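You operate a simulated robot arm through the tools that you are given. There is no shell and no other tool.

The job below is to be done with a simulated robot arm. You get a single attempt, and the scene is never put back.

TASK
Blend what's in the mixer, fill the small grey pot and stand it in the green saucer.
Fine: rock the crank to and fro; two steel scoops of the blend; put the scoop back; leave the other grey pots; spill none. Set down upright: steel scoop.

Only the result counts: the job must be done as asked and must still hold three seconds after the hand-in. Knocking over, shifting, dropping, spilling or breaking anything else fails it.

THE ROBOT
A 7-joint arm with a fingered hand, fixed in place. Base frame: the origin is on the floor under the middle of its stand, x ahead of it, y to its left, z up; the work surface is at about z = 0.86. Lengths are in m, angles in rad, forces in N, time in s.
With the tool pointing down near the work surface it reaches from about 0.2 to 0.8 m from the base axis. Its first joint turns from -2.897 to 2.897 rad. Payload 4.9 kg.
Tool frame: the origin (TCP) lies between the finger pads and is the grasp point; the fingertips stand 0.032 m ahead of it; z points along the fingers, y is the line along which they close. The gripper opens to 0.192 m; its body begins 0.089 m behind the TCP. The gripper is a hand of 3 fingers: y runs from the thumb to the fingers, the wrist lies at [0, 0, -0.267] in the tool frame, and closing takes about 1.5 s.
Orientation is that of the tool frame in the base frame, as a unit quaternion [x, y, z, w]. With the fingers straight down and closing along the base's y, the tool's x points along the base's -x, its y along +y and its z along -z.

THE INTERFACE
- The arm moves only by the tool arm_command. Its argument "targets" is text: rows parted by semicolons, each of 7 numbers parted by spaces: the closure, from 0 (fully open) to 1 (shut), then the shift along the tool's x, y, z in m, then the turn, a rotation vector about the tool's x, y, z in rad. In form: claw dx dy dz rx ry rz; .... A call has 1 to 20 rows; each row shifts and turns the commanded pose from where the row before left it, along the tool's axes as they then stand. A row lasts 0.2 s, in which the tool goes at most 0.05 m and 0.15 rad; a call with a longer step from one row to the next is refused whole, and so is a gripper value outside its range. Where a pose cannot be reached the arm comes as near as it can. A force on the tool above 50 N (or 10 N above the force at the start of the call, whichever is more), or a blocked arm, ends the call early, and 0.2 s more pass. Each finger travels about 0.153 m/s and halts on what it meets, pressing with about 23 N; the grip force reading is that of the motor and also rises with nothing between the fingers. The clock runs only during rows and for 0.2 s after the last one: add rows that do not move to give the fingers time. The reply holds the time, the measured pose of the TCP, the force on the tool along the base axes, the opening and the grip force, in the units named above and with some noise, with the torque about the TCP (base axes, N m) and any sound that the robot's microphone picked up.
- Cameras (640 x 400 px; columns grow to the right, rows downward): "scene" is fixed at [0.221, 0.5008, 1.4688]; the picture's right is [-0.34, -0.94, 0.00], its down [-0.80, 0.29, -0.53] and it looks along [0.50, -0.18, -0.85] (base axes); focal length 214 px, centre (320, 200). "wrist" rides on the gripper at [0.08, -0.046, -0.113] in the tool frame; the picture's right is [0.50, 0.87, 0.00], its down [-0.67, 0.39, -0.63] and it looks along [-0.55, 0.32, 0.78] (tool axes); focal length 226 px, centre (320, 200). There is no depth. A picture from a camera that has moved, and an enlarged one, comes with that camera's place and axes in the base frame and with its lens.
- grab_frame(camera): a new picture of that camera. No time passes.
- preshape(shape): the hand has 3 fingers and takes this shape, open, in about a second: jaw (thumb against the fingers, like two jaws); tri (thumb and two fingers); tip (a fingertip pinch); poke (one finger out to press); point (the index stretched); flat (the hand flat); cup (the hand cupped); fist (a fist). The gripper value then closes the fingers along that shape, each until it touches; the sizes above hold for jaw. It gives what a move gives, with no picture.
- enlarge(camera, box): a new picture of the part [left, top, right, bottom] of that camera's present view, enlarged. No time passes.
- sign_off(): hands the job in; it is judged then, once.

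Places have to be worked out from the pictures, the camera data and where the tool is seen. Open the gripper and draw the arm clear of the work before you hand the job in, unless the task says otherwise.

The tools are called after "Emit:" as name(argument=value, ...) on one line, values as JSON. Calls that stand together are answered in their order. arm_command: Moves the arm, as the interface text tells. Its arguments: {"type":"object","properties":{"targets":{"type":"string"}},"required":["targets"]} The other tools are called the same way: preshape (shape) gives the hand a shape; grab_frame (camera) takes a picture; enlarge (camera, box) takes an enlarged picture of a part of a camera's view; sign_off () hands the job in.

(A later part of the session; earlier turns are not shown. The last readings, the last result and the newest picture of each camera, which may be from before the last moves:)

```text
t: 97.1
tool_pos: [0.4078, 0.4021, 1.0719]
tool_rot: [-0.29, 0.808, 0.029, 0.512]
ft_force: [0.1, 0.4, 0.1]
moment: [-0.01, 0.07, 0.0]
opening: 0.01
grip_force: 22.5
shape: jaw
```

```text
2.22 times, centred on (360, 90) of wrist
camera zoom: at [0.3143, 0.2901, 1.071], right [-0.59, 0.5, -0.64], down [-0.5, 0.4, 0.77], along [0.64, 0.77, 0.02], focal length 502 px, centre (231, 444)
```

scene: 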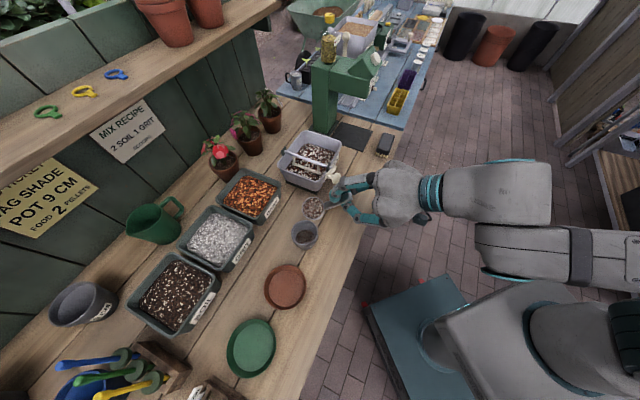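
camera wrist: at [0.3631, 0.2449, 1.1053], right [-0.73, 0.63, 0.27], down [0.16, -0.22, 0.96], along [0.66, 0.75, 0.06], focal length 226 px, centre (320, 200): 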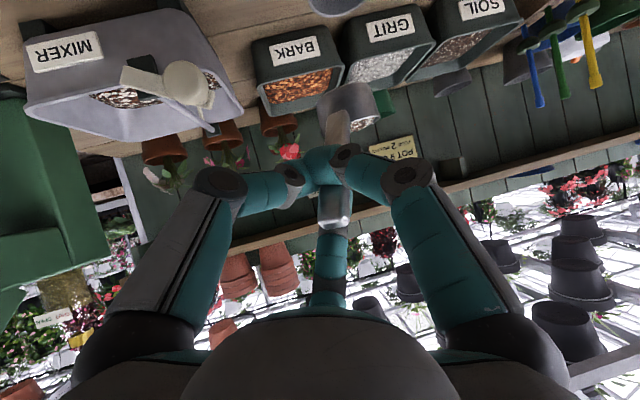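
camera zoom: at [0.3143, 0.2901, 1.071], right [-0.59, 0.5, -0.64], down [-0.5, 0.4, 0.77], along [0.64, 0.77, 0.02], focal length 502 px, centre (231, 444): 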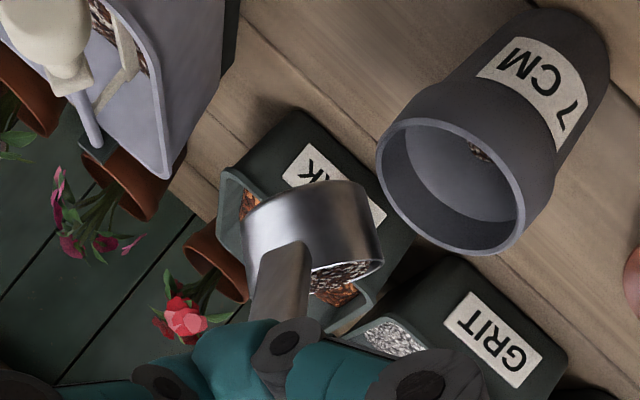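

The lip is right above the pot's centre at z≈0.98. I tilt on to about 73° pivoting on the lip.

Emit:
arm_command(targets="1 -0.0005 0.0060 -0.0024 0.0363 -0.0193 -0.0565; 1 -0.0005 0.0060 -0.0024 0.0363 -0.0193 -0.0565; 1 -0.0005 0.0060 -0.0024 0.0363 -0.0193 -0.0565; 1 -0.0005 0.0060 -0.0024 0.0363 -0.0193 -0.0565; 1 -0.0005 0.0060 -0.0024 0.0363 -0.0193 -0.0565; 1 0 0 0 0 0 0")

Emit:
enlarge(camera="scene", box=[270, 180, 360, 255])

Emit:
enlarge(camera="wrist", box=[240, 0, 480, 180])

```text
t: 98.5
tool_pos: [0.3835, 0.4231, 1.0683]
tool_rot: [-0.353, 0.732, -0.101, 0.574]
ft_force: [-0.3, -0.2, -0.4]
moment: [-0.02, 0.03, 0.0]
opening: 0.01
grip_force: 22.5
shape: jaw
```

```text
5.33 times, centred on (315, 218) of scene
camera zoom: at [0.221, 0.5008, 1.4688], right [-0.34, -0.94, 0.0], down [-0.8, 0.29, -0.53], along [0.5, -0.18, -0.85], focal length 1144 px, centre (347, 107)
```

zoom: 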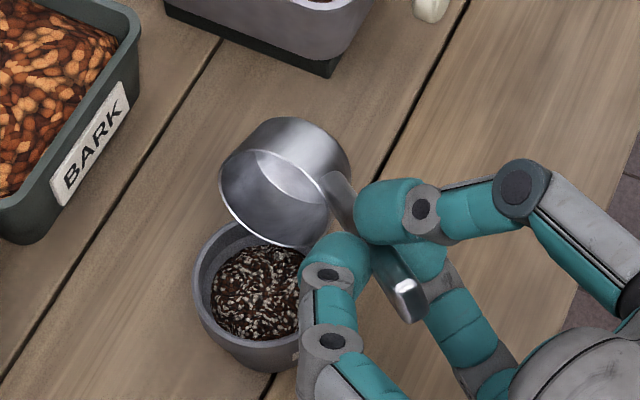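

```text
2.22 times, centred on (360, 90) of wrist
camera zoom: at [0.2909, 0.3103, 1.0701], right [-0.39, 0.32, -0.86], down [-0.67, 0.55, 0.5], along [0.63, 0.77, 0.0], focal length 502 px, centre (231, 444)
```

zoom: 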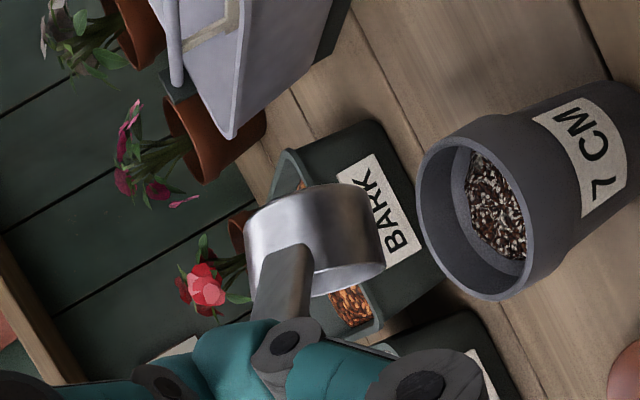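

The second scoop is completely emptied into the pot, with nothing on the bench. I raise and roll the scoop back upright.

Emit:
arm_command(targets="1 -0.0099 -0.0065 -0.0041 0 0 0; 1 -0.0099 -0.0065 -0.0041 0 0 0; 1 0 0 0 -0.0725 0.0385 0.1129; 1 0 0 0 -0.0725 0.0385 0.1129; 1 0 0 0 -0.0725 0.0385 0.1129; 1 0 0 0 -0.0725 0.0385 0.1129; 1 0 0 0 -0.0725 0.0385 0.1129; 1 0 0 0 -0.0725 0.0385 0.1129; 1 0 0 0 -0.0725 0.0385 0.1129; 1 0 0 0 -0.0725 0.0385 0.1129; 1 0 0 0 -0.0725 0.0385 0.1129; 1 0 0 0 0 0 0; 1 0 0 0 0 0 0")

Emit:
enlarge(camera="scene", box=[250, 170, 370, 270])

Emit:
enlarge(camera="wrist", box=[240, 20, 480, 200])

```text
t: 101.3
tool_pos: [0.3843, 0.4205, 1.0993]
tool_rot: [-0.102, 0.884, 0.342, 0.302]
ft_force: [-0.4, -0.3, -0.7]
moment: [-0.06, 0.02, 0.02]
opening: 0.0097
grip_force: 22.4
shape: jaw
out of reach, approached as far as the arm can: row 11
```

```text
4.00 times, centred on (310, 220) of scene
camera zoom: at [0.221, 0.5008, 1.4688], right [-0.34, -0.94, 0.0], down [-0.8, 0.29, -0.53], along [0.5, -0.18, -0.85], focal length 858 px, centre (360, 120)
```

zoom: 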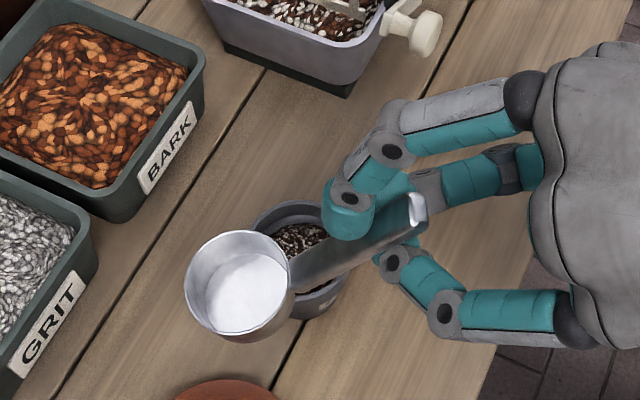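

```text
2.22 times, centred on (360, 110) of wrist
camera zoom: at [0.2877, 0.3154, 1.0924], right [-0.73, 0.66, 0.17], down [0.09, -0.15, 0.98], along [0.67, 0.74, 0.05], focal length 502 px, centre (231, 400)
```

zoom: 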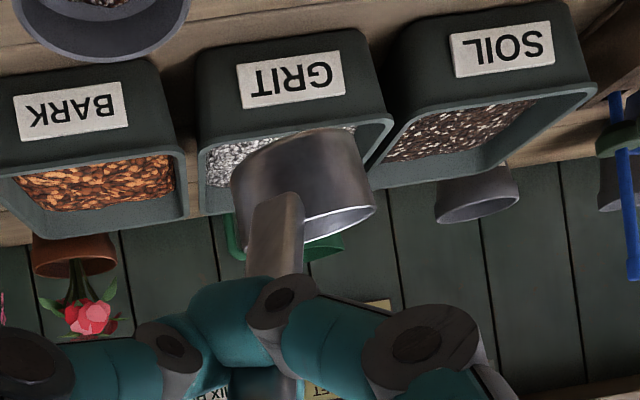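

The scoop is upright and empty. Its handle is yawed in my grip, so putting it back directly would bring my fingers against the crank or the pot; I'll set it down briefly on the free bench in front of the mixer and regrasp it straight. I raise and carry it there.

Emit:
arm_command(targets="1 -0.0106 0.0095 -0.0102 0 0 0; 1 -0.0106 0.0095 -0.0102 0 0 0; 1 -0.019 -0.0282 -0.0066 0 0 0; 1 -0.019 -0.0282 -0.0066 0 0 0; 1 -0.019 -0.0282 -0.0066 0 0 0; 1 -0.019 -0.0282 -0.0066 0 0 0; 1 -0.019 -0.0282 -0.0066 0 0 0; 1 -0.019 -0.0282 -0.0066 0 0 0; 1 -0.019 -0.0282 -0.0066 0 0 0; 1 -0.019 -0.0282 -0.0066 0 0 0; 1 -0.019 -0.0282 -0.0066 0 0 0; 1 0 0 0 0 0 0")

Emit:
grab_frame(camera="scene")

Emit:
grab_frame(camera="wrist")

```text
t: 103.9
tool_pos: [0.5958, 0.1896, 1.1225]
tool_rot: [-0.095, 0.885, 0.356, 0.286]
ft_force: [0.5, -0.5, -1.3]
moment: [-0.01, 0.01, 0.0]
opening: 0.01
grip_force: 22.9
shape: jaw
out of reach, approached as far as the arm can: row 1
```

```text
taken
```

scene: 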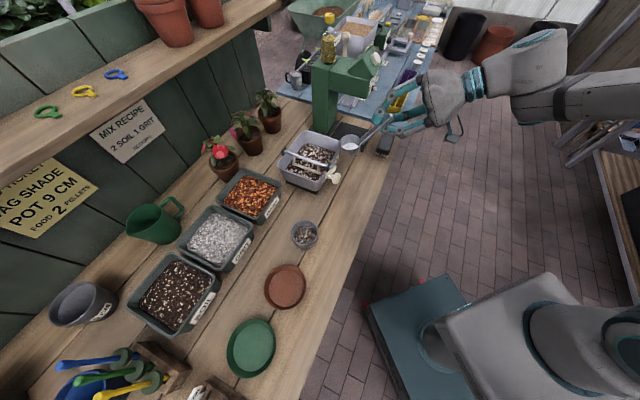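

```text
taken
camera wrist: at [0.4975, 0.0834, 1.1154], right [-0.73, 0.65, 0.21], down [0.13, -0.17, 0.98], along [0.67, 0.74, 0.04], focal length 226 px, centre (320, 200)
```

wrist: 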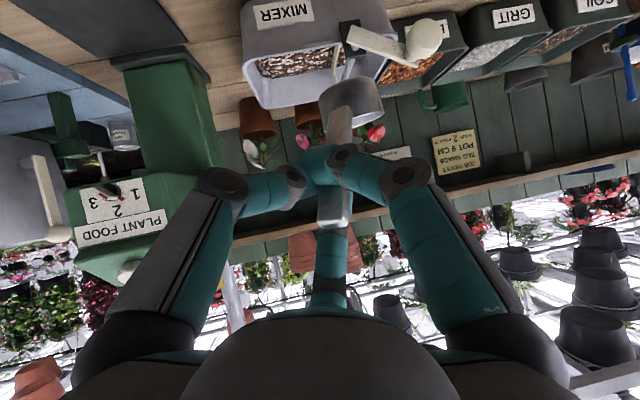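

The TCP is now at u≈0.316, n≈0.54, over the free bench in front of the mixer. I yaw the hand −38° about the vertical so the scoop's handle points straight back again.

Emit:
arm_command(targets="1 0 0 0 0.0758 -0.076 0.077; 1 0 0 0 0.0758 -0.076 0.077; 1 0 0 0 0.0758 -0.076 0.077; 1 0 0 0 0.0758 -0.076 0.077; 1 0 0 0 0.0758 -0.076 0.077; 1 0 0 0 0 0 0; 1 0 0 0 0 0 0")

Emit:
enlarge(camera="scene", box=[300, 70, 460, 190])

Emit:
grab_frame(camera="wrist")

```text
t: 105.5
tool_pos: [0.596, 0.1895, 1.1191]
tool_rot: [0.197, 0.868, 0.243, 0.386]
ft_force: [-0.8, -0.8, -1.2]
moment: [-0.03, 0.02, 0.0]
opening: 0.0093
grip_force: 23.6
shape: jaw
```

```text
3.33 times, centred on (380, 130) of scene
camera zoom: at [0.221, 0.5008, 1.4688], right [-0.34, -0.94, 0.0], down [-0.8, 0.29, -0.53], along [0.5, -0.18, -0.85], focal length 715 px, centre (120, 433)
```

zoom: 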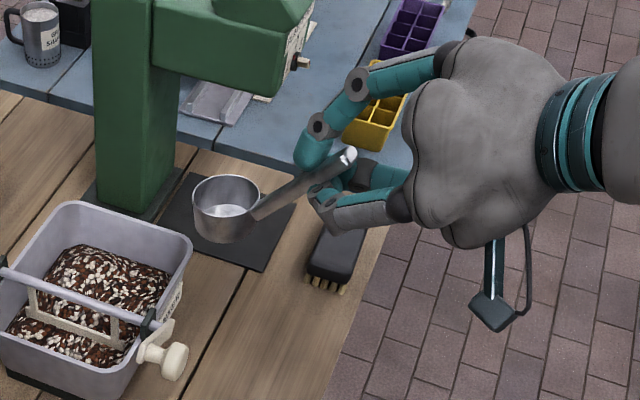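

```text
taken
camera wrist: at [0.4519, 0.1654, 1.1149], right [-0.18, 0.96, 0.21], down [0.0, -0.22, 0.98], along [0.98, 0.17, 0.04], focal length 226 px, centre (320, 200)
```

wrist: 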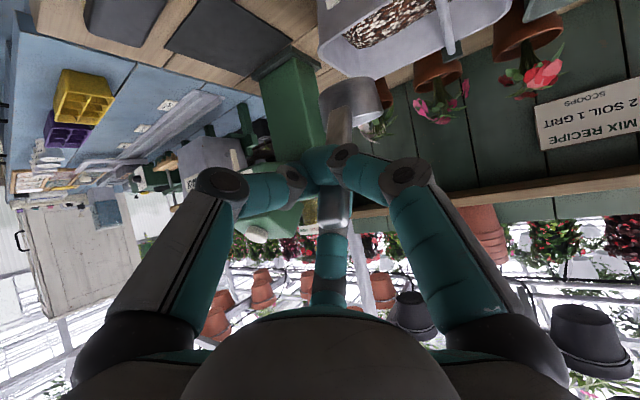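

The handle now points straight back and the cup hovers over free bench between mixer and edge. I check its level closely.

Emit:
enlarge(camera="wrist", box=[290, 50, 420, 140])

Emit:
enlarge(camera="scene", box=[340, 100, 400, 140])

```text
4.44 times, centred on (355, 95) of wrist
camera zoom: at [0.4519, 0.1654, 1.1149], right [-0.18, 0.96, 0.21], down [0.0, -0.22, 0.98], along [0.98, 0.17, 0.04], focal length 1005 px, centre (164, 667)
```

zoom: 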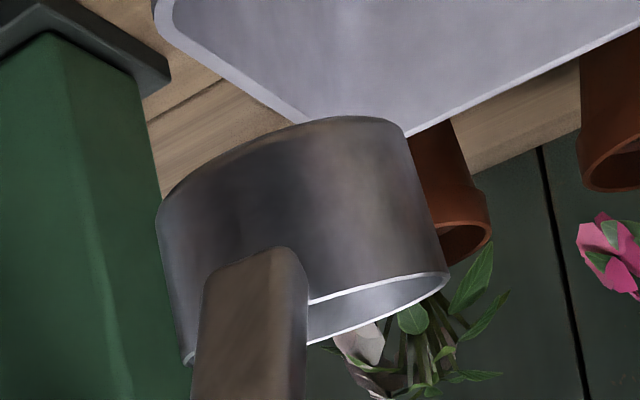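

```text
10.00 times, centred on (370, 120) of scene
camera zoom: at [0.221, 0.5008, 1.4688], right [-0.34, -0.94, 0.0], down [-0.8, 0.29, -0.53], along [0.5, -0.18, -0.85], focal length 2145 px, centre (-180, 1000)
```

zoom: 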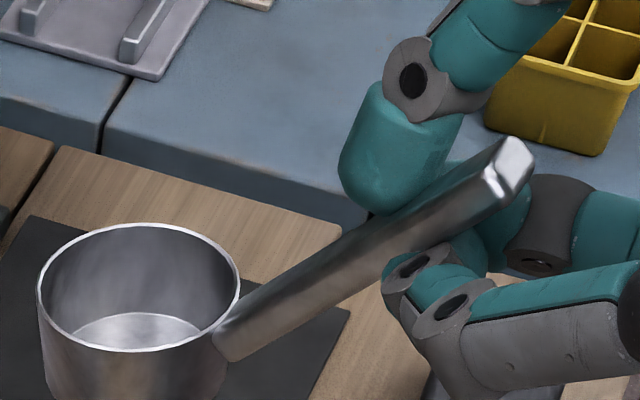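

The cup is level within about 5°. I lower it over the free spot (rim centre near u 0.306, n 0.60) to a few centimetres above the bench.

Emit:
arm_command(targets="1 0.0135 -0.0157 0.0113 0 0 0; 1 0.0135 -0.0157 0.0113 0 0 0; 1 0.0135 -0.0157 0.0113 0 0 0; 1 0.0135 -0.0157 0.0113 0 0 0; 1 0.0135 -0.0157 0.0113 0 0 0; 1 0.0135 -0.0157 0.0113 0 0 0; 1 0 0 0 0 0 0")

Emit:
enlarge(camera="scene", box=[310, 90, 430, 190])

Emit:
enlarge(camera="wrist", box=[220, 20, 460, 180])

```text
t: 107.1
tool_pos: [0.5803, 0.1735, 0.9809]
tool_rot: [0.196, 0.868, 0.244, 0.386]
ft_force: [0.1, -0.3, -1.3]
moment: [-0.04, 0.03, 0.0]
opening: 0.0097
grip_force: 22.9
shape: jaw
```

```text
4.00 times, centred on (370, 140) of scene
camera zoom: at [0.221, 0.5008, 1.4688], right [-0.34, -0.94, 0.0], down [-0.8, 0.29, -0.53], along [0.5, -0.18, -0.85], focal length 858 px, centre (120, 440)
```

zoom: 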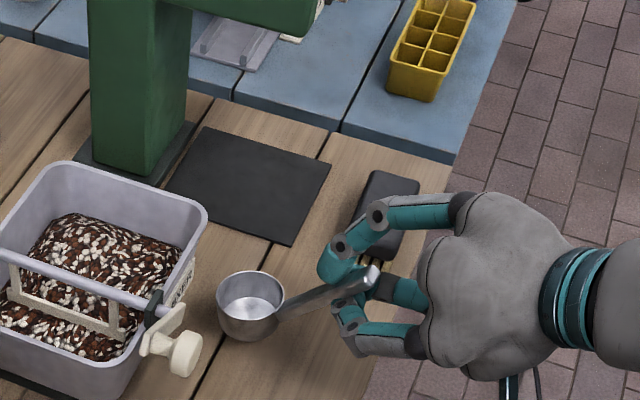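

```text
2.50 times, centred on (340, 100) of wrist
camera zoom: at [0.4382, 0.1498, 0.9753], right [-0.18, 0.96, 0.21], down [0.0, -0.22, 0.98], along [0.98, 0.17, 0.04], focal length 565 px, centre (270, 450)
```

zoom: 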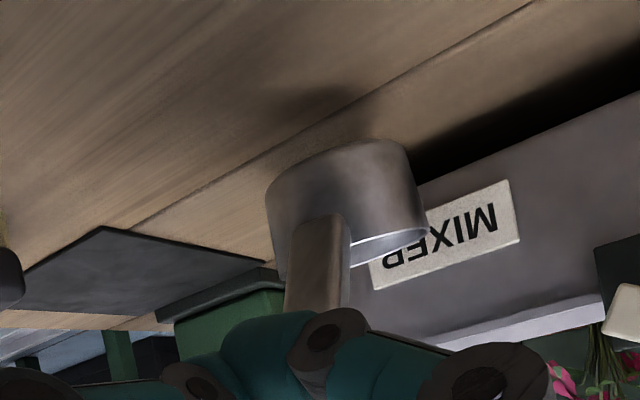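

About 3.5 cm to go, and the brush is well clear of my fingers. I lower 3 cm more and read the force.

Emit:
arm_command(targets="1 0.0057 -0.0057 0.0058 0 0 0; 1 0.0057 -0.0057 0.0058 0 0 0; 1 0.0057 -0.0057 0.0058 0 0 0; 1 0 0 0 0 0 0")

Emit:
enlarge(camera="wrist", box=[220, 20, 460, 180])

Emit:
enlarge(camera="scene", box=[330, 130, 400, 180])

```text
t: 108.1
tool_pos: [0.5799, 0.1735, 0.9778]
tool_rot: [0.197, 0.869, 0.243, 0.384]
ft_force: [-0.6, -0.2, -1.0]
moment: [-0.02, 0.04, -0.03]
opening: 0.0099
grip_force: 23.3
shape: jaw
out of reach, approached as far as the arm can: row 1, 2
```

```text
2.50 times, centred on (340, 100) of wrist
camera zoom: at [0.4377, 0.1477, 0.9726], right [-0.18, 0.96, 0.21], down [0.0, -0.22, 0.98], along [0.98, 0.18, 0.04], focal length 565 px, centre (270, 450)
```

zoom: 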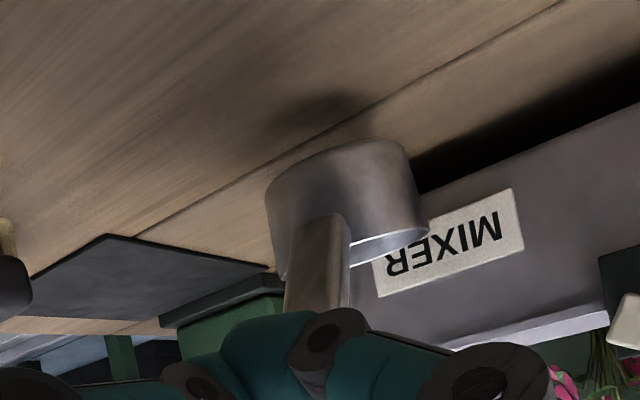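

```text
8.00 times, centred on (365, 155) of scene
camera zoom: at [0.221, 0.5008, 1.4688], right [-0.34, -0.94, 0.0], down [-0.8, 0.29, -0.53], along [0.5, -0.18, -0.85], focal length 1716 px, centre (-40, 560)
```

zoom: 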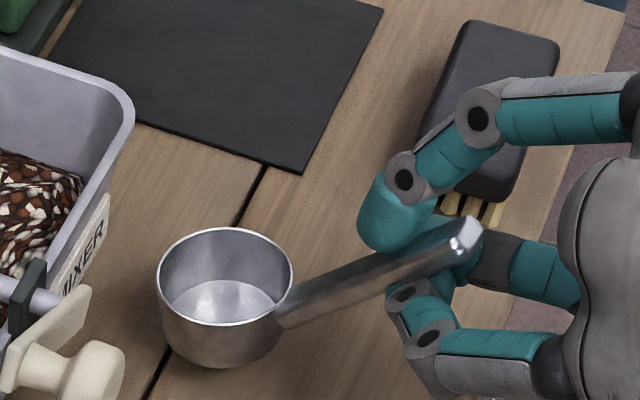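

Lowering is out of reach in this arm posture. With the earlier hand heading the wrist sits further out, so I raise slightly, undo the yaw, and set the scoop down with its handle slanted instead.

Emit:
arm_command(targets="1 -0.0086 0.0086 -0.0088 0 0 0; 1 -0.0086 0.0086 -0.0088 0 0 0; 1 0 0 0 -0.0758 0.0758 -0.077; 1 0 0 0 -0.0758 0.0758 -0.077; 1 0 0 0 -0.0758 0.0758 -0.077; 1 0 0 0 -0.0758 0.0758 -0.077; 1 0 0 0 -0.0758 0.0758 -0.077; 1 0 0 0 0 0 0; 1 0 0 0 0 0 0")

Emit:
enlarge(camera="scene", box=[310, 90, 430, 190])

Emit:
enlarge(camera="wrist", box=[220, 20, 460, 180])

```text
t: 110.1
tool_pos: [0.5819, 0.1741, 1.0069]
tool_rot: [-0.095, 0.884, 0.356, 0.286]
ft_force: [-0.5, -0.2, -1.2]
moment: [-0.05, 0.01, 0.01]
opening: 0.01
grip_force: 22.9
shape: jaw
```

```text
4.00 times, centred on (370, 140) of scene
camera zoom: at [0.221, 0.5008, 1.4688], right [-0.34, -0.94, 0.0], down [-0.8, 0.29, -0.53], along [0.5, -0.18, -0.85], focal length 858 px, centre (120, 440)
```

zoom: 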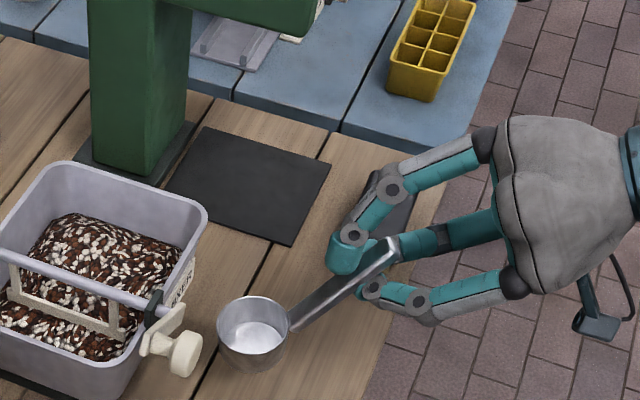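

```text
2.50 times, centred on (340, 100) of wrist
camera zoom: at [0.4836, 0.0652, 1.0009], right [-0.73, 0.65, 0.21], down [0.13, -0.17, 0.98], along [0.67, 0.74, 0.04], focal length 565 px, centre (270, 450)
```

zoom: 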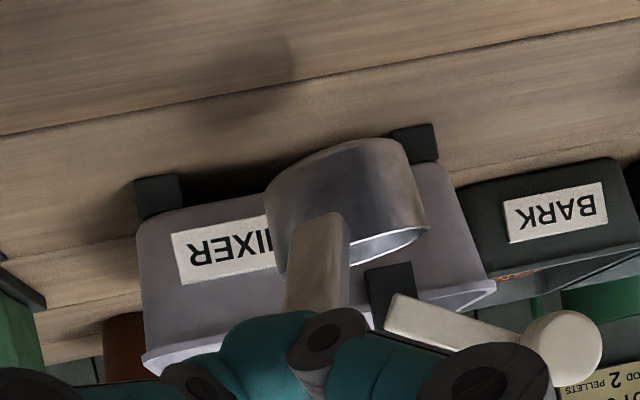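

Here the cup hovers at about (u 0.26, n 0.59), clear of crank and brush. I correct the 5.6° lean and lower 5 cm.

Emit:
arm_command(targets="1 0 0 0 -0.051 0.0287 0.0786; 1 0.0089 -0.0106 0.0093 0 0 0; 1 0.0089 -0.0106 0.0093 0 0 0; 1 0.0089 -0.0106 0.0093 0 0 0; 1 0 0 0 0 0 0")

Emit:
enlarge(camera="scene", box=[330, 130, 400, 190])

Emit:
enlarge(camera="wrist", box=[220, 20, 460, 180])

```text
t: 111.3
tool_pos: [0.578, 0.1725, 0.956]
tool_rot: [-0.072, 0.882, 0.387, 0.257]
ft_force: [0.1, 0.3, -1.9]
moment: [-0.06, 0.0, -0.01]
opening: 0.0097
grip_force: 22.9
shape: jaw
```

```text
6.67 times, centred on (365, 160) of scene
camera zoom: at [0.221, 0.5008, 1.4688], right [-0.34, -0.94, 0.0], down [-0.8, 0.29, -0.53], along [0.5, -0.18, -0.85], focal length 1430 px, centre (20, 467)
```

zoom: 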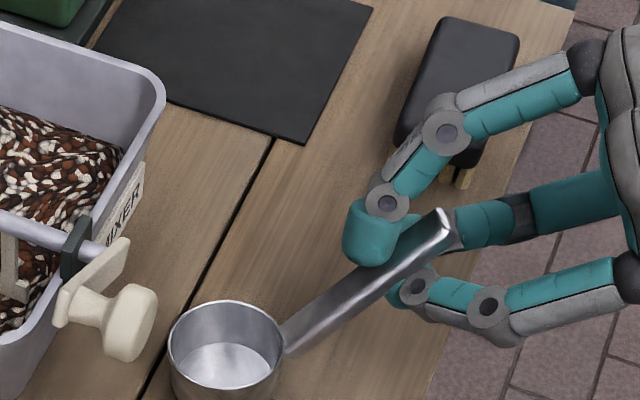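

```text
2.50 times, centred on (340, 100) of wrist
camera zoom: at [0.4812, 0.0664, 0.9511], right [-0.71, 0.63, 0.31], down [0.2, -0.24, 0.95], along [0.67, 0.74, 0.04], focal length 565 px, centre (270, 450)
```

zoom: 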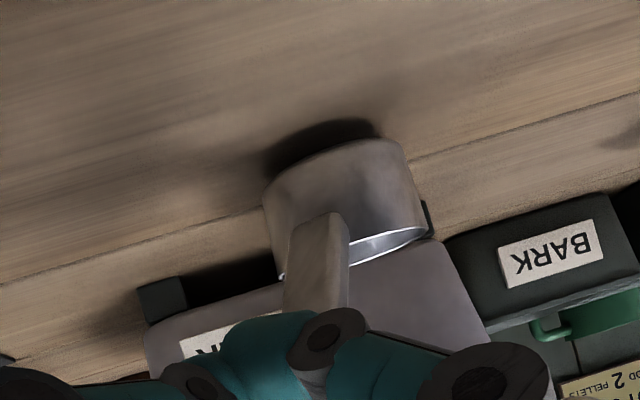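

The cup is about a centimetre above the bench, and level. I lower in small steps until contact.

Emit:
arm_command(targets="1 0.0021 -0.0025 0.0022 0 0 0; 1 0.0021 -0.0025 0.0022 0 0 0; 1 0.0011 -0.0013 0.0011 0 0 0; 1 0 0 0 0 0 0")

Emit:
enlarge(camera="wrist", box=[270, 40, 410, 140])

```text
t: 112.3
tool_pos: [0.5781, 0.171, 0.9473]
tool_rot: [-0.072, 0.882, 0.388, 0.257]
ft_force: [0.4, -1.3, 0.7]
moment: [0.08, 0.0, 0.01]
opening: 0.01
grip_force: 22.9
shape: jaw
```

```text
4.00 times, centred on (340, 90) of wrist
camera zoom: at [0.4809, 0.0656, 0.9412], right [-0.71, 0.63, 0.31], down [0.2, -0.24, 0.95], along [0.67, 0.74, 0.04], focal length 904 px, centre (240, 640)
```

zoom: 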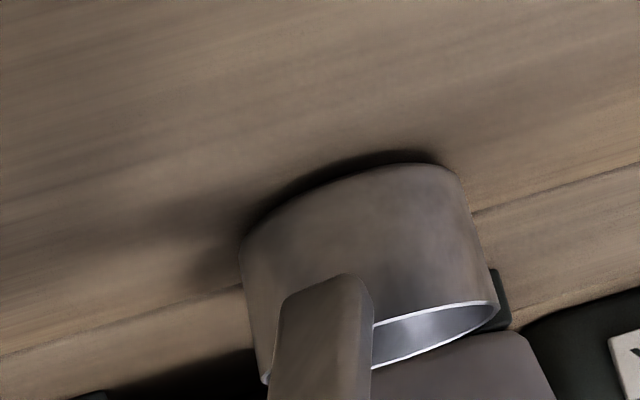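

The load has come off (force z +0.7), so it is touching. I press 3 mm more to seat it flat.

Emit:
arm_command(targets="1 0.0011 -0.0013 0.0011 0 0 0; 1 0.0006 -0.0006 0.0006 0 0 0; 1 0 0 0 0 0 0")

Emit:
enlarge(camera="wrist", box=[270, 40, 410, 140])

Emit:
enlarge(camera="scene", box=[330, 150, 390, 200])

```text
t: 113.1
tool_pos: [0.578, 0.1723, 0.9435]
tool_rot: [-0.072, 0.882, 0.388, 0.257]
ft_force: [-0.7, -0.2, 2.6]
moment: [0.1, -0.01, 0.01]
opening: 0.0102
grip_force: 22.5
shape: jaw
```

```text
4.00 times, centred on (340, 90) of wrist
camera zoom: at [0.4811, 0.0659, 0.9381], right [-0.71, 0.63, 0.31], down [0.2, -0.24, 0.95], along [0.67, 0.74, 0.04], focal length 904 px, centre (240, 640)
```

zoom: 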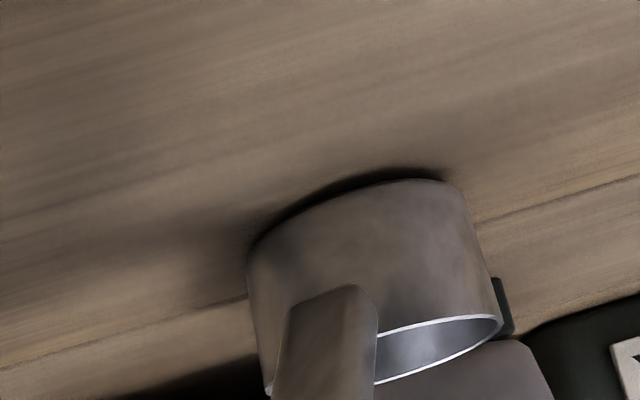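

```text
8.00 times, centred on (360, 175) of scene
camera zoom: at [0.221, 0.5008, 1.4688], right [-0.34, -0.94, 0.0], down [-0.8, 0.29, -0.53], along [0.5, -0.18, -0.85], focal length 1716 px, centre (0, 400)
```

zoom: 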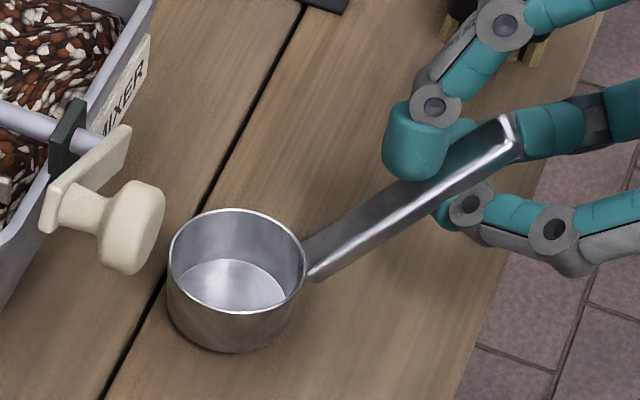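

The cup is pressed lightly on the bench at 2.6 N. I open the fingers gradually to release it.

Emit:
arm_command(targets="0.92 0 0 0 0 0 0; 0.88 0 0 0 0 0 0; 0.84 0 0 0 0 0 0; 0.78 0 0 0 0 0 0; 0.7 0 0 0 0 0 0; 0.64 0 0 0 0 0 0; 0.64 0 0 0 0 0 0")

Emit:
enlarge(camera="wrist", box=[220, 20, 460, 180])

Emit:
enlarge(camera="scene", box=[330, 150, 400, 200])

```text
t: 114.7
tool_pos: [0.5792, 0.172, 0.9437]
tool_rot: [-0.072, 0.882, 0.388, 0.256]
ft_force: [0.3, -0.5, -0.6]
moment: [0.0, -0.04, 0.01]
opening: 0.0687
grip_force: 0.0
shape: jaw
```

```text
2.50 times, centred on (340, 100) of wrist
camera zoom: at [0.481, 0.0659, 0.9381], right [-0.71, 0.63, 0.31], down [0.2, -0.24, 0.95], along [0.67, 0.74, 0.04], focal length 565 px, centre (270, 450)
```

zoom: 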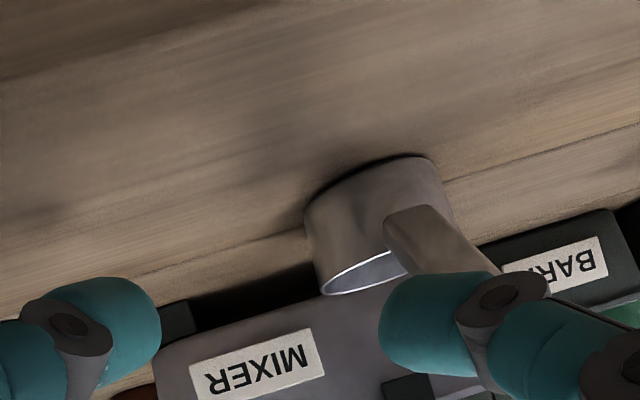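

```text
8.00 times, centred on (365, 175) of scene
camera zoom: at [0.221, 0.5008, 1.4688], right [-0.34, -0.94, 0.0], down [-0.8, 0.29, -0.53], along [0.5, -0.18, -0.85], focal length 1716 px, centre (-40, 400)
```

zoom: 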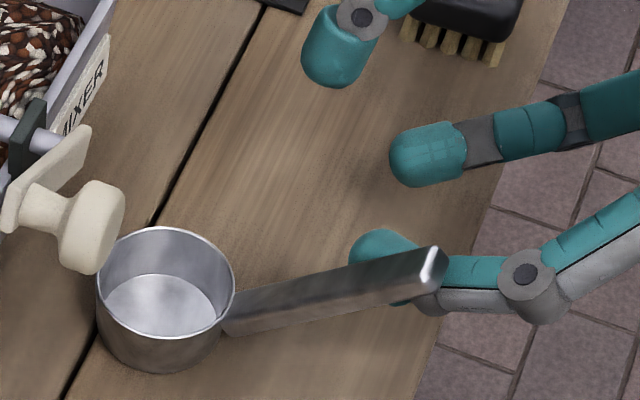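

The scoop stands upright, and on release its handle swung to point straight along −n, which suits a fresh grasp. The left finger lies under the handle's end, so I withdraw horizontally along −n to slide it out without lifting.

Emit:
arm_command(targets="0.64 0.0052 -0.0029 -0.0080 0 0 0; 0.64 0.0052 -0.0029 -0.0080 0 0 0; 0.64 0.0052 -0.0029 -0.0080 0 0 0; 0.64 0.0052 -0.0029 -0.0080 0 0 0; 0.64 0 0 0 0 0 0")

Emit:
enlarge(camera="scene", box=[330, 140, 410, 200])

Emit:
enlarge(camera="wrist", box=[220, 20, 460, 180])

```text
t: 115.9
tool_pos: [0.5518, 0.143, 0.9444]
tool_rot: [-0.072, 0.882, 0.388, 0.257]
ft_force: [0.0, -0.2, 0.4]
moment: [0.03, 0.01, 0.01]
opening: 0.0687
grip_force: 0.0
shape: jaw
```

```text
6.67 times, centred on (370, 170) of scene
camera zoom: at [0.221, 0.5008, 1.4688], right [-0.34, -0.94, 0.0], down [-0.8, 0.29, -0.53], along [0.5, -0.18, -0.85], focal length 1430 px, centre (-13, 400)
```

zoom: 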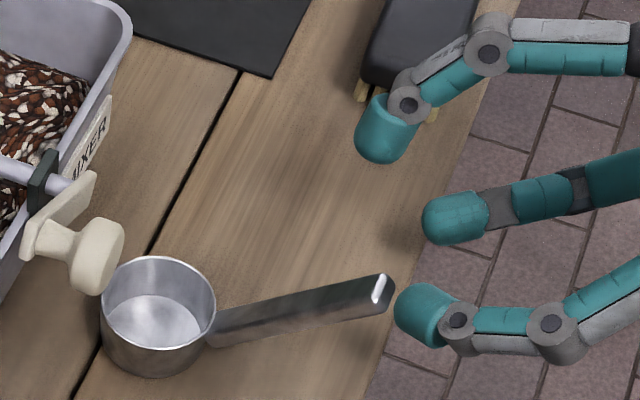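

```text
2.50 times, centred on (340, 100) of wrist
camera zoom: at [0.4538, 0.0362, 0.9389], right [-0.71, 0.63, 0.31], down [0.2, -0.24, 0.95], along [0.67, 0.74, 0.04], focal length 565 px, centre (270, 450)
```

zoom: 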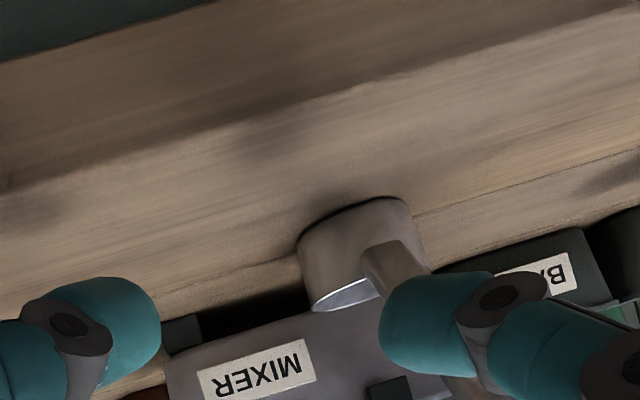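

The finger is clear and the scoop stands upright with its handle along −n (cup at u≈0.245, n≈0.599; handle end u≈0.245, n≈0.501). I raise the hand and return it to the first grasp orientation (tilt 40°, no roll).

Emit:
arm_command(targets="0.68 -0.0152 0.0194 -0.0170 0 0 0; 0.68 -0.0152 0.0194 -0.0170 0 0 0; 0.68 -0.0152 0.0194 -0.0170 0 0 0; 0.68 0 0 0 0.0543 -0.0289 -0.0847; 0.68 0 0 0 0.0543 -0.0289 -0.0847; 0.68 0 0 0 0.0543 -0.0289 -0.0847; 0.68 0 0 0 0.0572 0.1077 0; 0.68 0 0 0 0.0572 0.1077 0; 0.68 0 0 0 0 0 0; 0.68 0 0 0 0 0 0")

Emit:
enlarge(camera="scene", box=[320, 100, 460, 200])

Emit:
grab_frame(camera="wrist")

```text
t: 118.1
tool_pos: [0.5517, 0.1424, 1.0347]
tool_rot: [-0.155, 0.929, 0.214, 0.258]
ft_force: [-0.5, 0.1, -0.4]
moment: [-0.01, 0.01, -0.02]
opening: 0.0617
grip_force: 0.1
shape: jaw
```

```text
4.00 times, centred on (390, 150) of scene
camera zoom: at [0.221, 0.5008, 1.4688], right [-0.34, -0.94, 0.0], down [-0.8, 0.29, -0.53], along [0.5, -0.18, -0.85], focal length 858 px, centre (40, 400)
```

zoom: 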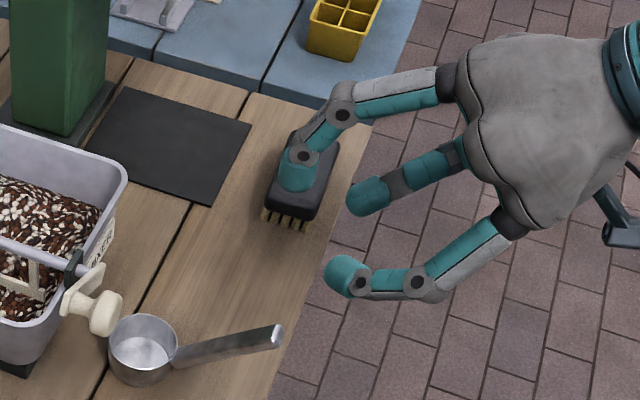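

```text
taken
camera wrist: at [0.4585, 0.0361, 1.0647], right [-0.75, 0.66, 0.0], down [0.13, 0.15, 0.98], along [0.64, 0.74, -0.2], focal length 226 px, centre (320, 200)
```

wrist: 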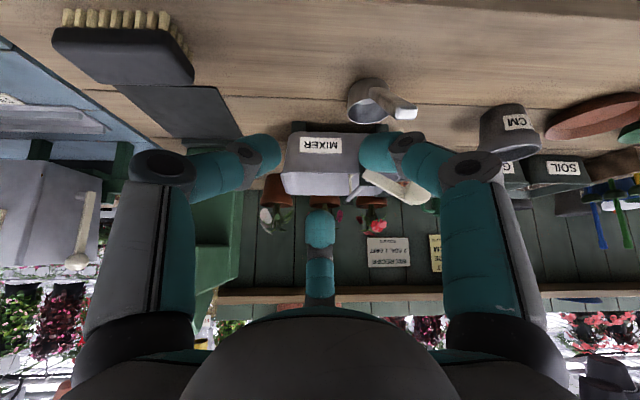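

The handle end triangulates to (u 0.2435, n 0.500, z 0.957). I move to the pre-grasp behind it along the tool axis.

Emit:
arm_command(targets="0.68 0.0201 0.0154 0.0024 0 0 0; 0.68 0.0201 0.0154 0.0024 0 0 0; 0.68 0.0201 0.0154 0.0024 0 0 0; 0.68 0 0 0 0 0 0; 0.68 0 0 0 0 0 0")

Emit:
enlarge(camera="wrist", box=[200, 60, 440, 240])

Emit:
enlarge(camera="scene", box=[320, 120, 440, 210])

```text
t: 119.3
tool_pos: [0.4878, 0.175, 1.0123]
tool_rot: [-0.155, 0.929, 0.214, 0.258]
ft_force: [0.5, -0.8, 0.3]
moment: [-0.02, -0.02, -0.03]
opening: 0.0617
grip_force: 0.0
shape: jaw
```

```text
2.22 times, centred on (320, 150) of wrist
camera zoom: at [0.3949, 0.0689, 1.0418], right [-0.75, 0.66, 0.0], down [0.13, 0.15, 0.98], along [0.64, 0.74, -0.2], focal length 502 px, centre (320, 311)
```

zoom: 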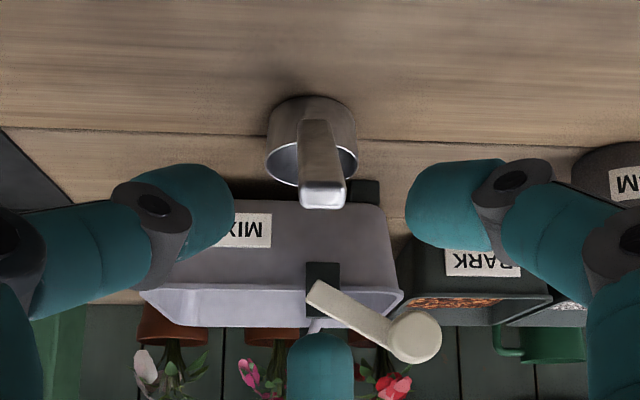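

```text
4.44 times, centred on (380, 165) of scene
camera zoom: at [0.221, 0.5008, 1.4688], right [-0.34, -0.94, 0.0], down [-0.8, 0.29, -0.53], along [0.5, -0.18, -0.85], focal length 953 px, centre (53, 356)
```

zoom: 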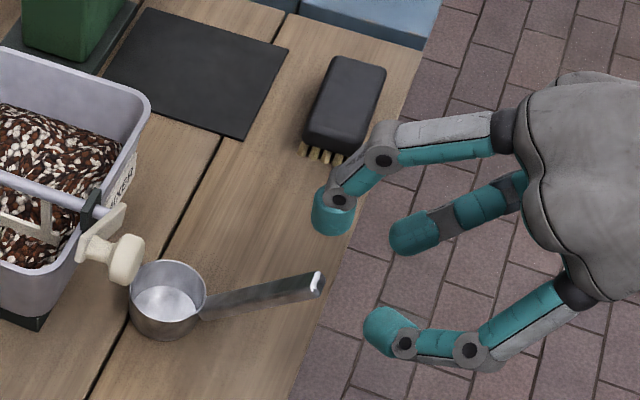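

The handle end lies right on the tool axis. I advance 8 cm along it so the tips straddle the handle as in the first grasp.

Emit:
arm_command(targets="0.68 0 0 0.016 0 0 0; 0.68 0 0 0.016 0 0 0; 0.68 0 0 0.016 0 0 0; 0.68 0 0 0.016 0 0 0; 0.68 0 0 0.016 0 0 0; 0.68 0 0 0 0 0 0")

Emit:
enlarge(camera="wrist", box=[200, 60, 440, 240])

Emit:
enlarge(camera="scene", box=[320, 120, 440, 210])

```text
t: 120.7
tool_pos: [0.5205, 0.2112, 0.9482]
tool_rot: [-0.155, 0.929, 0.214, 0.258]
ft_force: [-0.4, 0.5, -0.5]
moment: [0.0, -0.02, -0.03]
opening: 0.0617
grip_force: 0.1
shape: jaw
```

```text
2.22 times, centred on (320, 150) of wrist
camera zoom: at [0.4266, 0.105, 0.9792], right [-0.75, 0.66, 0.0], down [0.13, 0.15, 0.98], along [0.64, 0.74, -0.2], focal length 502 px, centre (320, 311)
```

zoom: 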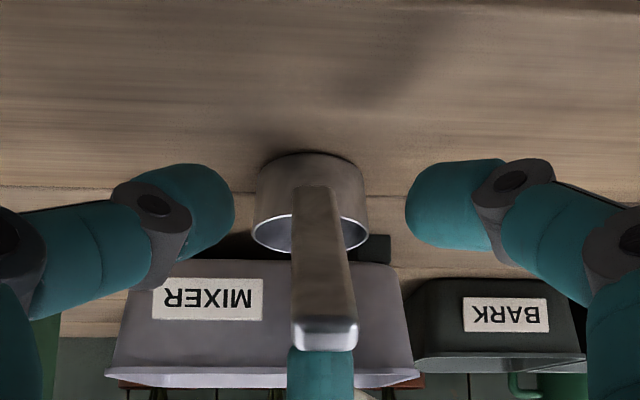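

```text
4.44 times, centred on (380, 165) of scene
camera zoom: at [0.221, 0.5008, 1.4688], right [-0.34, -0.94, 0.0], down [-0.8, 0.29, -0.53], along [0.5, -0.18, -0.85], focal length 953 px, centre (53, 356)
```

zoom: 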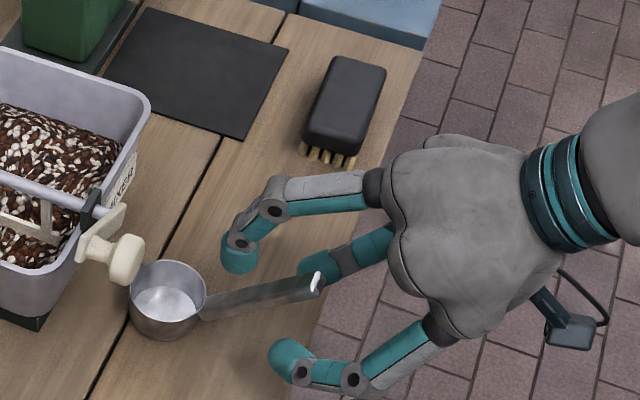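

This matches the first grasp's geometry. I advance 1 cm more for a shorter lever, then close.

Emit:
arm_command(targets="0.68 0 0 0.010 0 0 0; 0.76 0 0 0 0 0 0; 0.82 0 0 0 0 0 0; 0.86 0 0 0 0 0 0; 0.9 0 0 0 0 0 0; 0.94 0 0 0 0 0 0; 1 0 0 0 0 0 0; 1 0 0 0 0 0 0; 1 0 0 0 0 0 0; 1 0 0 0 0 0 0")

Emit:
enlarge(camera="wrist", box=[200, 60, 440, 240])

Emit:
enlarge(camera="scene", box=[320, 120, 440, 210])

```text
t: 122.9
tool_pos: [0.5248, 0.2159, 0.9412]
tool_rot: [-0.156, 0.929, 0.215, 0.258]
ft_force: [1.0, 0.9, 1.5]
moment: [0.13, -0.14, -0.07]
opening: 0.0112
grip_force: 23.0
shape: jaw
```

```text
2.22 times, centred on (320, 150) of wrist
camera zoom: at [0.4308, 0.11, 0.9716], right [-0.75, 0.66, 0.0], down [0.13, 0.15, 0.98], along [0.64, 0.74, -0.2], focal length 502 px, centre (320, 311)
```

zoom: 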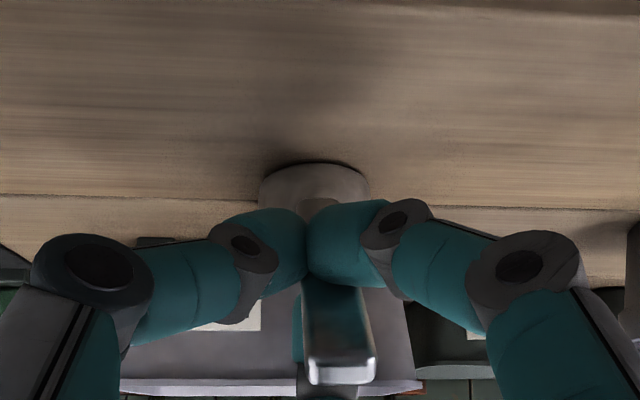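

```text
4.44 times, centred on (380, 165) of scene
camera zoom: at [0.221, 0.5008, 1.4688], right [-0.34, -0.94, 0.0], down [-0.8, 0.29, -0.53], along [0.5, -0.18, -0.85], focal length 953 px, centre (53, 356)
```

zoom: 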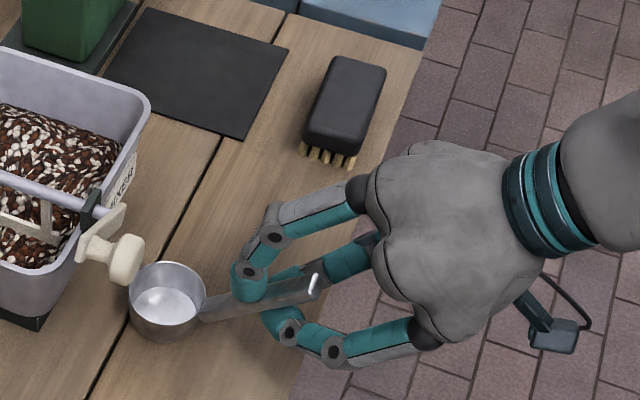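

Gripped again. I lift 4 cm and check how the scoop hangs.

Emit:
arm_command(targets="1 -0.0055 0.0032 -0.0077 0 0 0; 1 -0.0055 0.0032 -0.0077 0 0 0; 1 -0.0055 0.0032 -0.0077 0 0 0; 1 -0.0055 0.0032 -0.0077 0 0 0; 1 0 0 0 0 0 0; 1 0 0 0 0 0 0")

Emit:
enlarge(camera="wrist", box=[200, 60, 440, 240])

Emit:
enlarge(camera="scene", box=[320, 120, 440, 210])

```text
t: 124.3
tool_pos: [0.5255, 0.2187, 0.9805]
tool_rot: [-0.154, 0.929, 0.214, 0.258]
ft_force: [0.3, 0.9, -0.4]
moment: [-0.04, 0.05, -0.01]
opening: 0.0108
grip_force: 22.7
shape: jaw
```

```text
2.22 times, centred on (320, 150) of wrist
camera zoom: at [0.4313, 0.1116, 1.0101], right [-0.75, 0.66, 0.0], down [0.13, 0.15, 0.98], along [0.64, 0.74, -0.2], focal length 502 px, centre (320, 311)
```

zoom: 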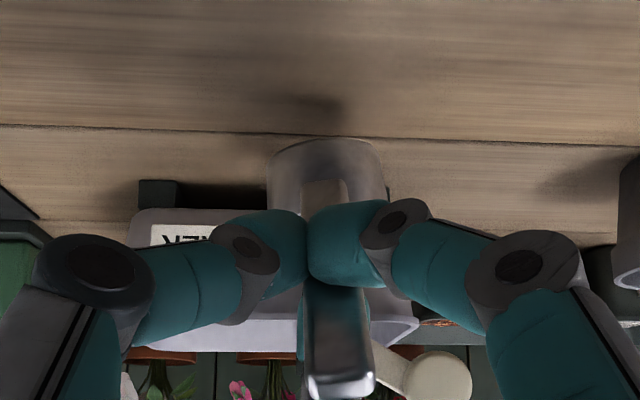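

```text
4.44 times, centred on (380, 165) of scene
camera zoom: at [0.221, 0.5008, 1.4688], right [-0.34, -0.94, 0.0], down [-0.8, 0.29, -0.53], along [0.5, -0.18, -0.85], focal length 953 px, centre (53, 356)
```

zoom: 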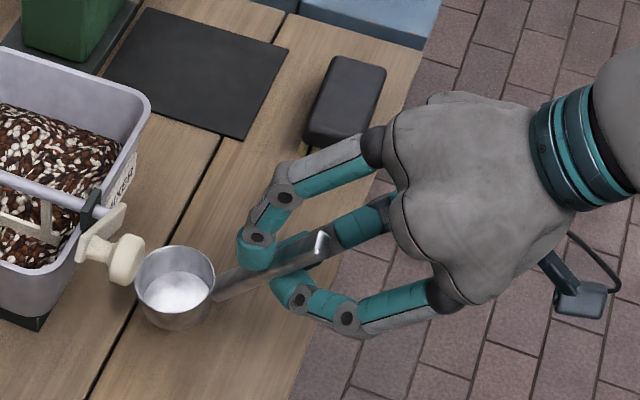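

It hangs with a slight forward droop, as before, and is clear of the bench. I raise 2 cm more and slide sideways (−u), keeping the cup low so that it passes well under the crank knob.

Emit:
arm_command(targets="1 -0.0055 0.0032 -0.0077 0 0 0; 1 -0.0044 0.0025 -0.0062 0 0 0; 1 0.0121 0.0215 0.0003 0 0 0; 1 0.0121 0.0215 0.0003 0 0 0; 1 0.0121 0.0215 0.0003 0 0 0; 1 0.0121 0.0215 0.0003 0 0 0; 1 0.0121 0.0215 0.0003 0 0 0; 1 0 0 0 0 0 0; 1 0 0 0 0 0 0")

Emit:
enlarge(camera="wrist", box=[200, 60, 440, 240])

Emit:
enlarge(camera="scene", box=[280, 140, 420, 250])

```text
t: 126.3
tool_pos: [0.4322, 0.3026, 0.9977]
tool_rot: [-0.154, 0.929, 0.214, 0.258]
ft_force: [-0.4, 0.5, -0.7]
moment: [-0.02, 0.04, -0.03]
opening: 0.0111
grip_force: 22.7
shape: jaw
```

```text
2.22 times, centred on (320, 150) of wrist
camera zoom: at [0.3387, 0.1943, 1.0282], right [-0.75, 0.66, 0.0], down [0.13, 0.15, 0.98], along [0.64, 0.74, -0.2], focal length 502 px, centre (320, 311)
```

zoom: 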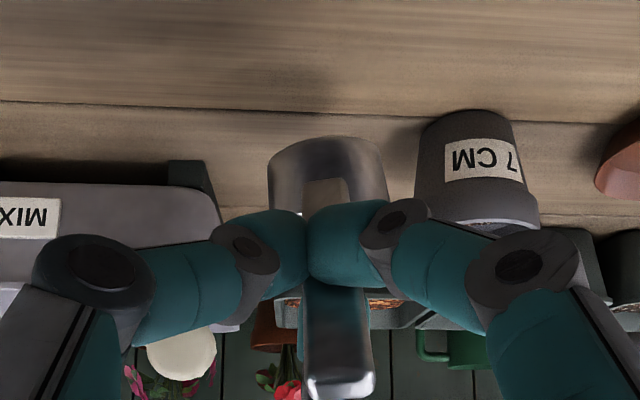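

```text
3.64 times, centred on (350, 195) of scene
camera zoom: at [0.221, 0.5008, 1.4688], right [-0.34, -0.94, 0.0], down [-0.8, 0.29, -0.53], along [0.5, -0.18, -0.85], focal length 780 px, centre (211, 218)
```

zoom: 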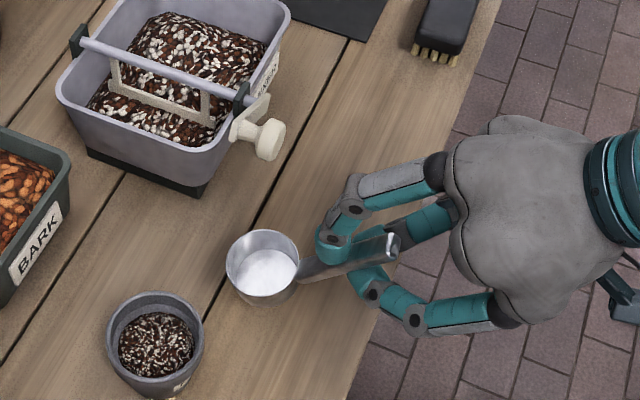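

The scoop is now in front of its old place, clear of the knob, and the pot with its blend is undisturbed. I move 8.5 cm forward (+n) to above the original spot.

Emit:
arm_command(targets="1 -0.0148 0.0073 0.0134 0 0 0; 1 -0.0148 0.0073 0.0134 0 0 0; 1 -0.0148 0.0073 0.0134 0 0 0; 1 -0.0148 0.0073 0.0134 0 0 0; 1 0 0 0 0 0 0; 1 0 0 0 0 0 0")

Emit:
enlarge(camera="wrist", box=[200, 60, 440, 240])

Emit:
enlarge(camera="scene", box=[270, 130, 390, 240])

```text
t: 127.7
tool_pos: [0.4913, 0.3618, 0.9986]
tool_rot: [-0.155, 0.929, 0.215, 0.259]
ft_force: [0.1, 0.3, 0.0]
moment: [-0.05, 0.03, -0.01]
opening: 0.0109
grip_force: 23.4
shape: jaw
```

```text
2.22 times, centred on (320, 150) of wrist
camera zoom: at [0.3982, 0.2548, 1.0283], right [-0.75, 0.66, 0.0], down [0.13, 0.15, 0.98], along [0.64, 0.74, -0.2], focal length 502 px, centre (320, 311)
```

zoom: 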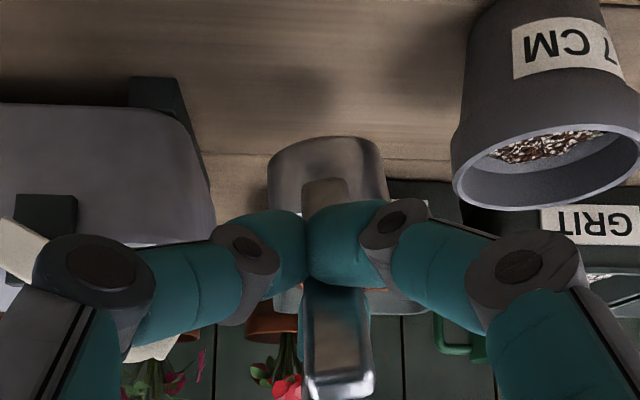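

```text
3.64 times, centred on (330, 185) of scene
camera zoom: at [0.221, 0.5008, 1.4688], right [-0.34, -0.94, 0.0], down [-0.8, 0.29, -0.53], along [0.5, -0.18, -0.85], focal length 780 px, centre (284, 254)
```

zoom: 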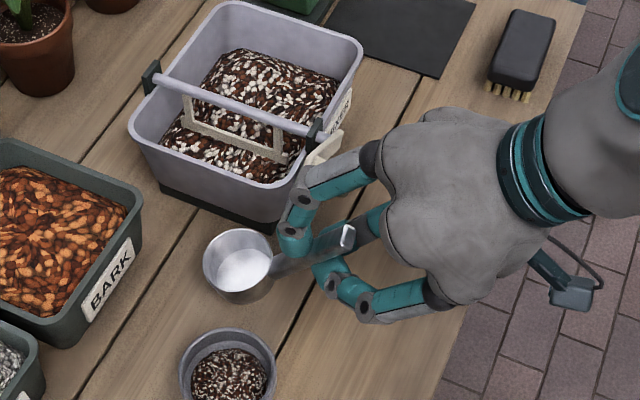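

The scoop is above its original place (TCP u=0.123, n=0.5975). I lower 3 cm, watching the force.

Emit:
arm_command(targets="1 0.0055 -0.0032 0.0077 0 0 0; 1 0.0055 -0.0032 0.0077 0 0 0; 1 0.0055 -0.0032 0.0077 0 0 0; 1 0 0 0 0 0 0")

Emit:
enlarge(camera="wrist", box=[240, 60, 420, 190])

Emit:
enlarge(camera="scene", box=[290, 165, 370, 235])

```text
t: 128.7
tool_pos: [0.4912, 0.3619, 0.9683]
tool_rot: [-0.155, 0.929, 0.214, 0.259]
ft_force: [0.8, 0.1, -1.4]
moment: [-0.04, 0.05, -0.02]
opening: 0.011
grip_force: 23.2
shape: jaw
```

```text
3.08 times, centred on (330, 125) of wrist
camera zoom: at [0.3983, 0.2554, 0.9985], right [-0.75, 0.66, 0.0], down [0.13, 0.15, 0.98], along [0.64, 0.74, -0.2], focal length 696 px, centre (289, 431)
```

zoom: 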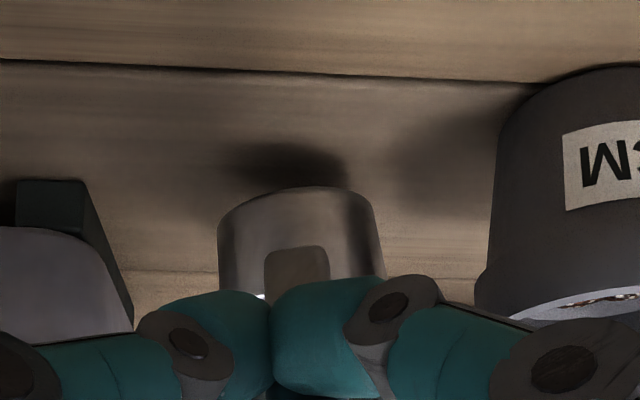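

```text
5.71 times, centred on (330, 200) of scene
camera zoom: at [0.221, 0.5008, 1.4688], right [-0.34, -0.94, 0.0], down [-0.8, 0.29, -0.53], along [0.5, -0.18, -0.85], focal length 1226 px, centre (263, 200)
```

zoom: 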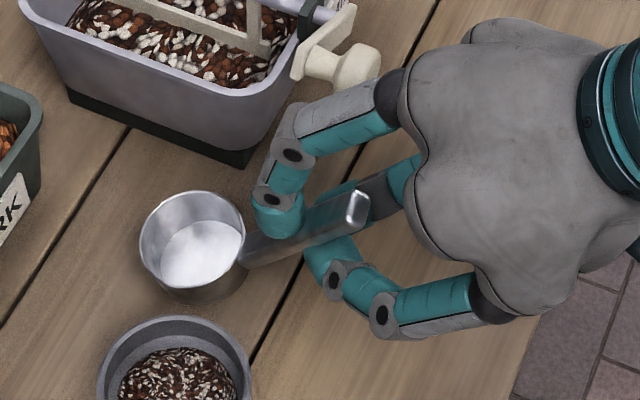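

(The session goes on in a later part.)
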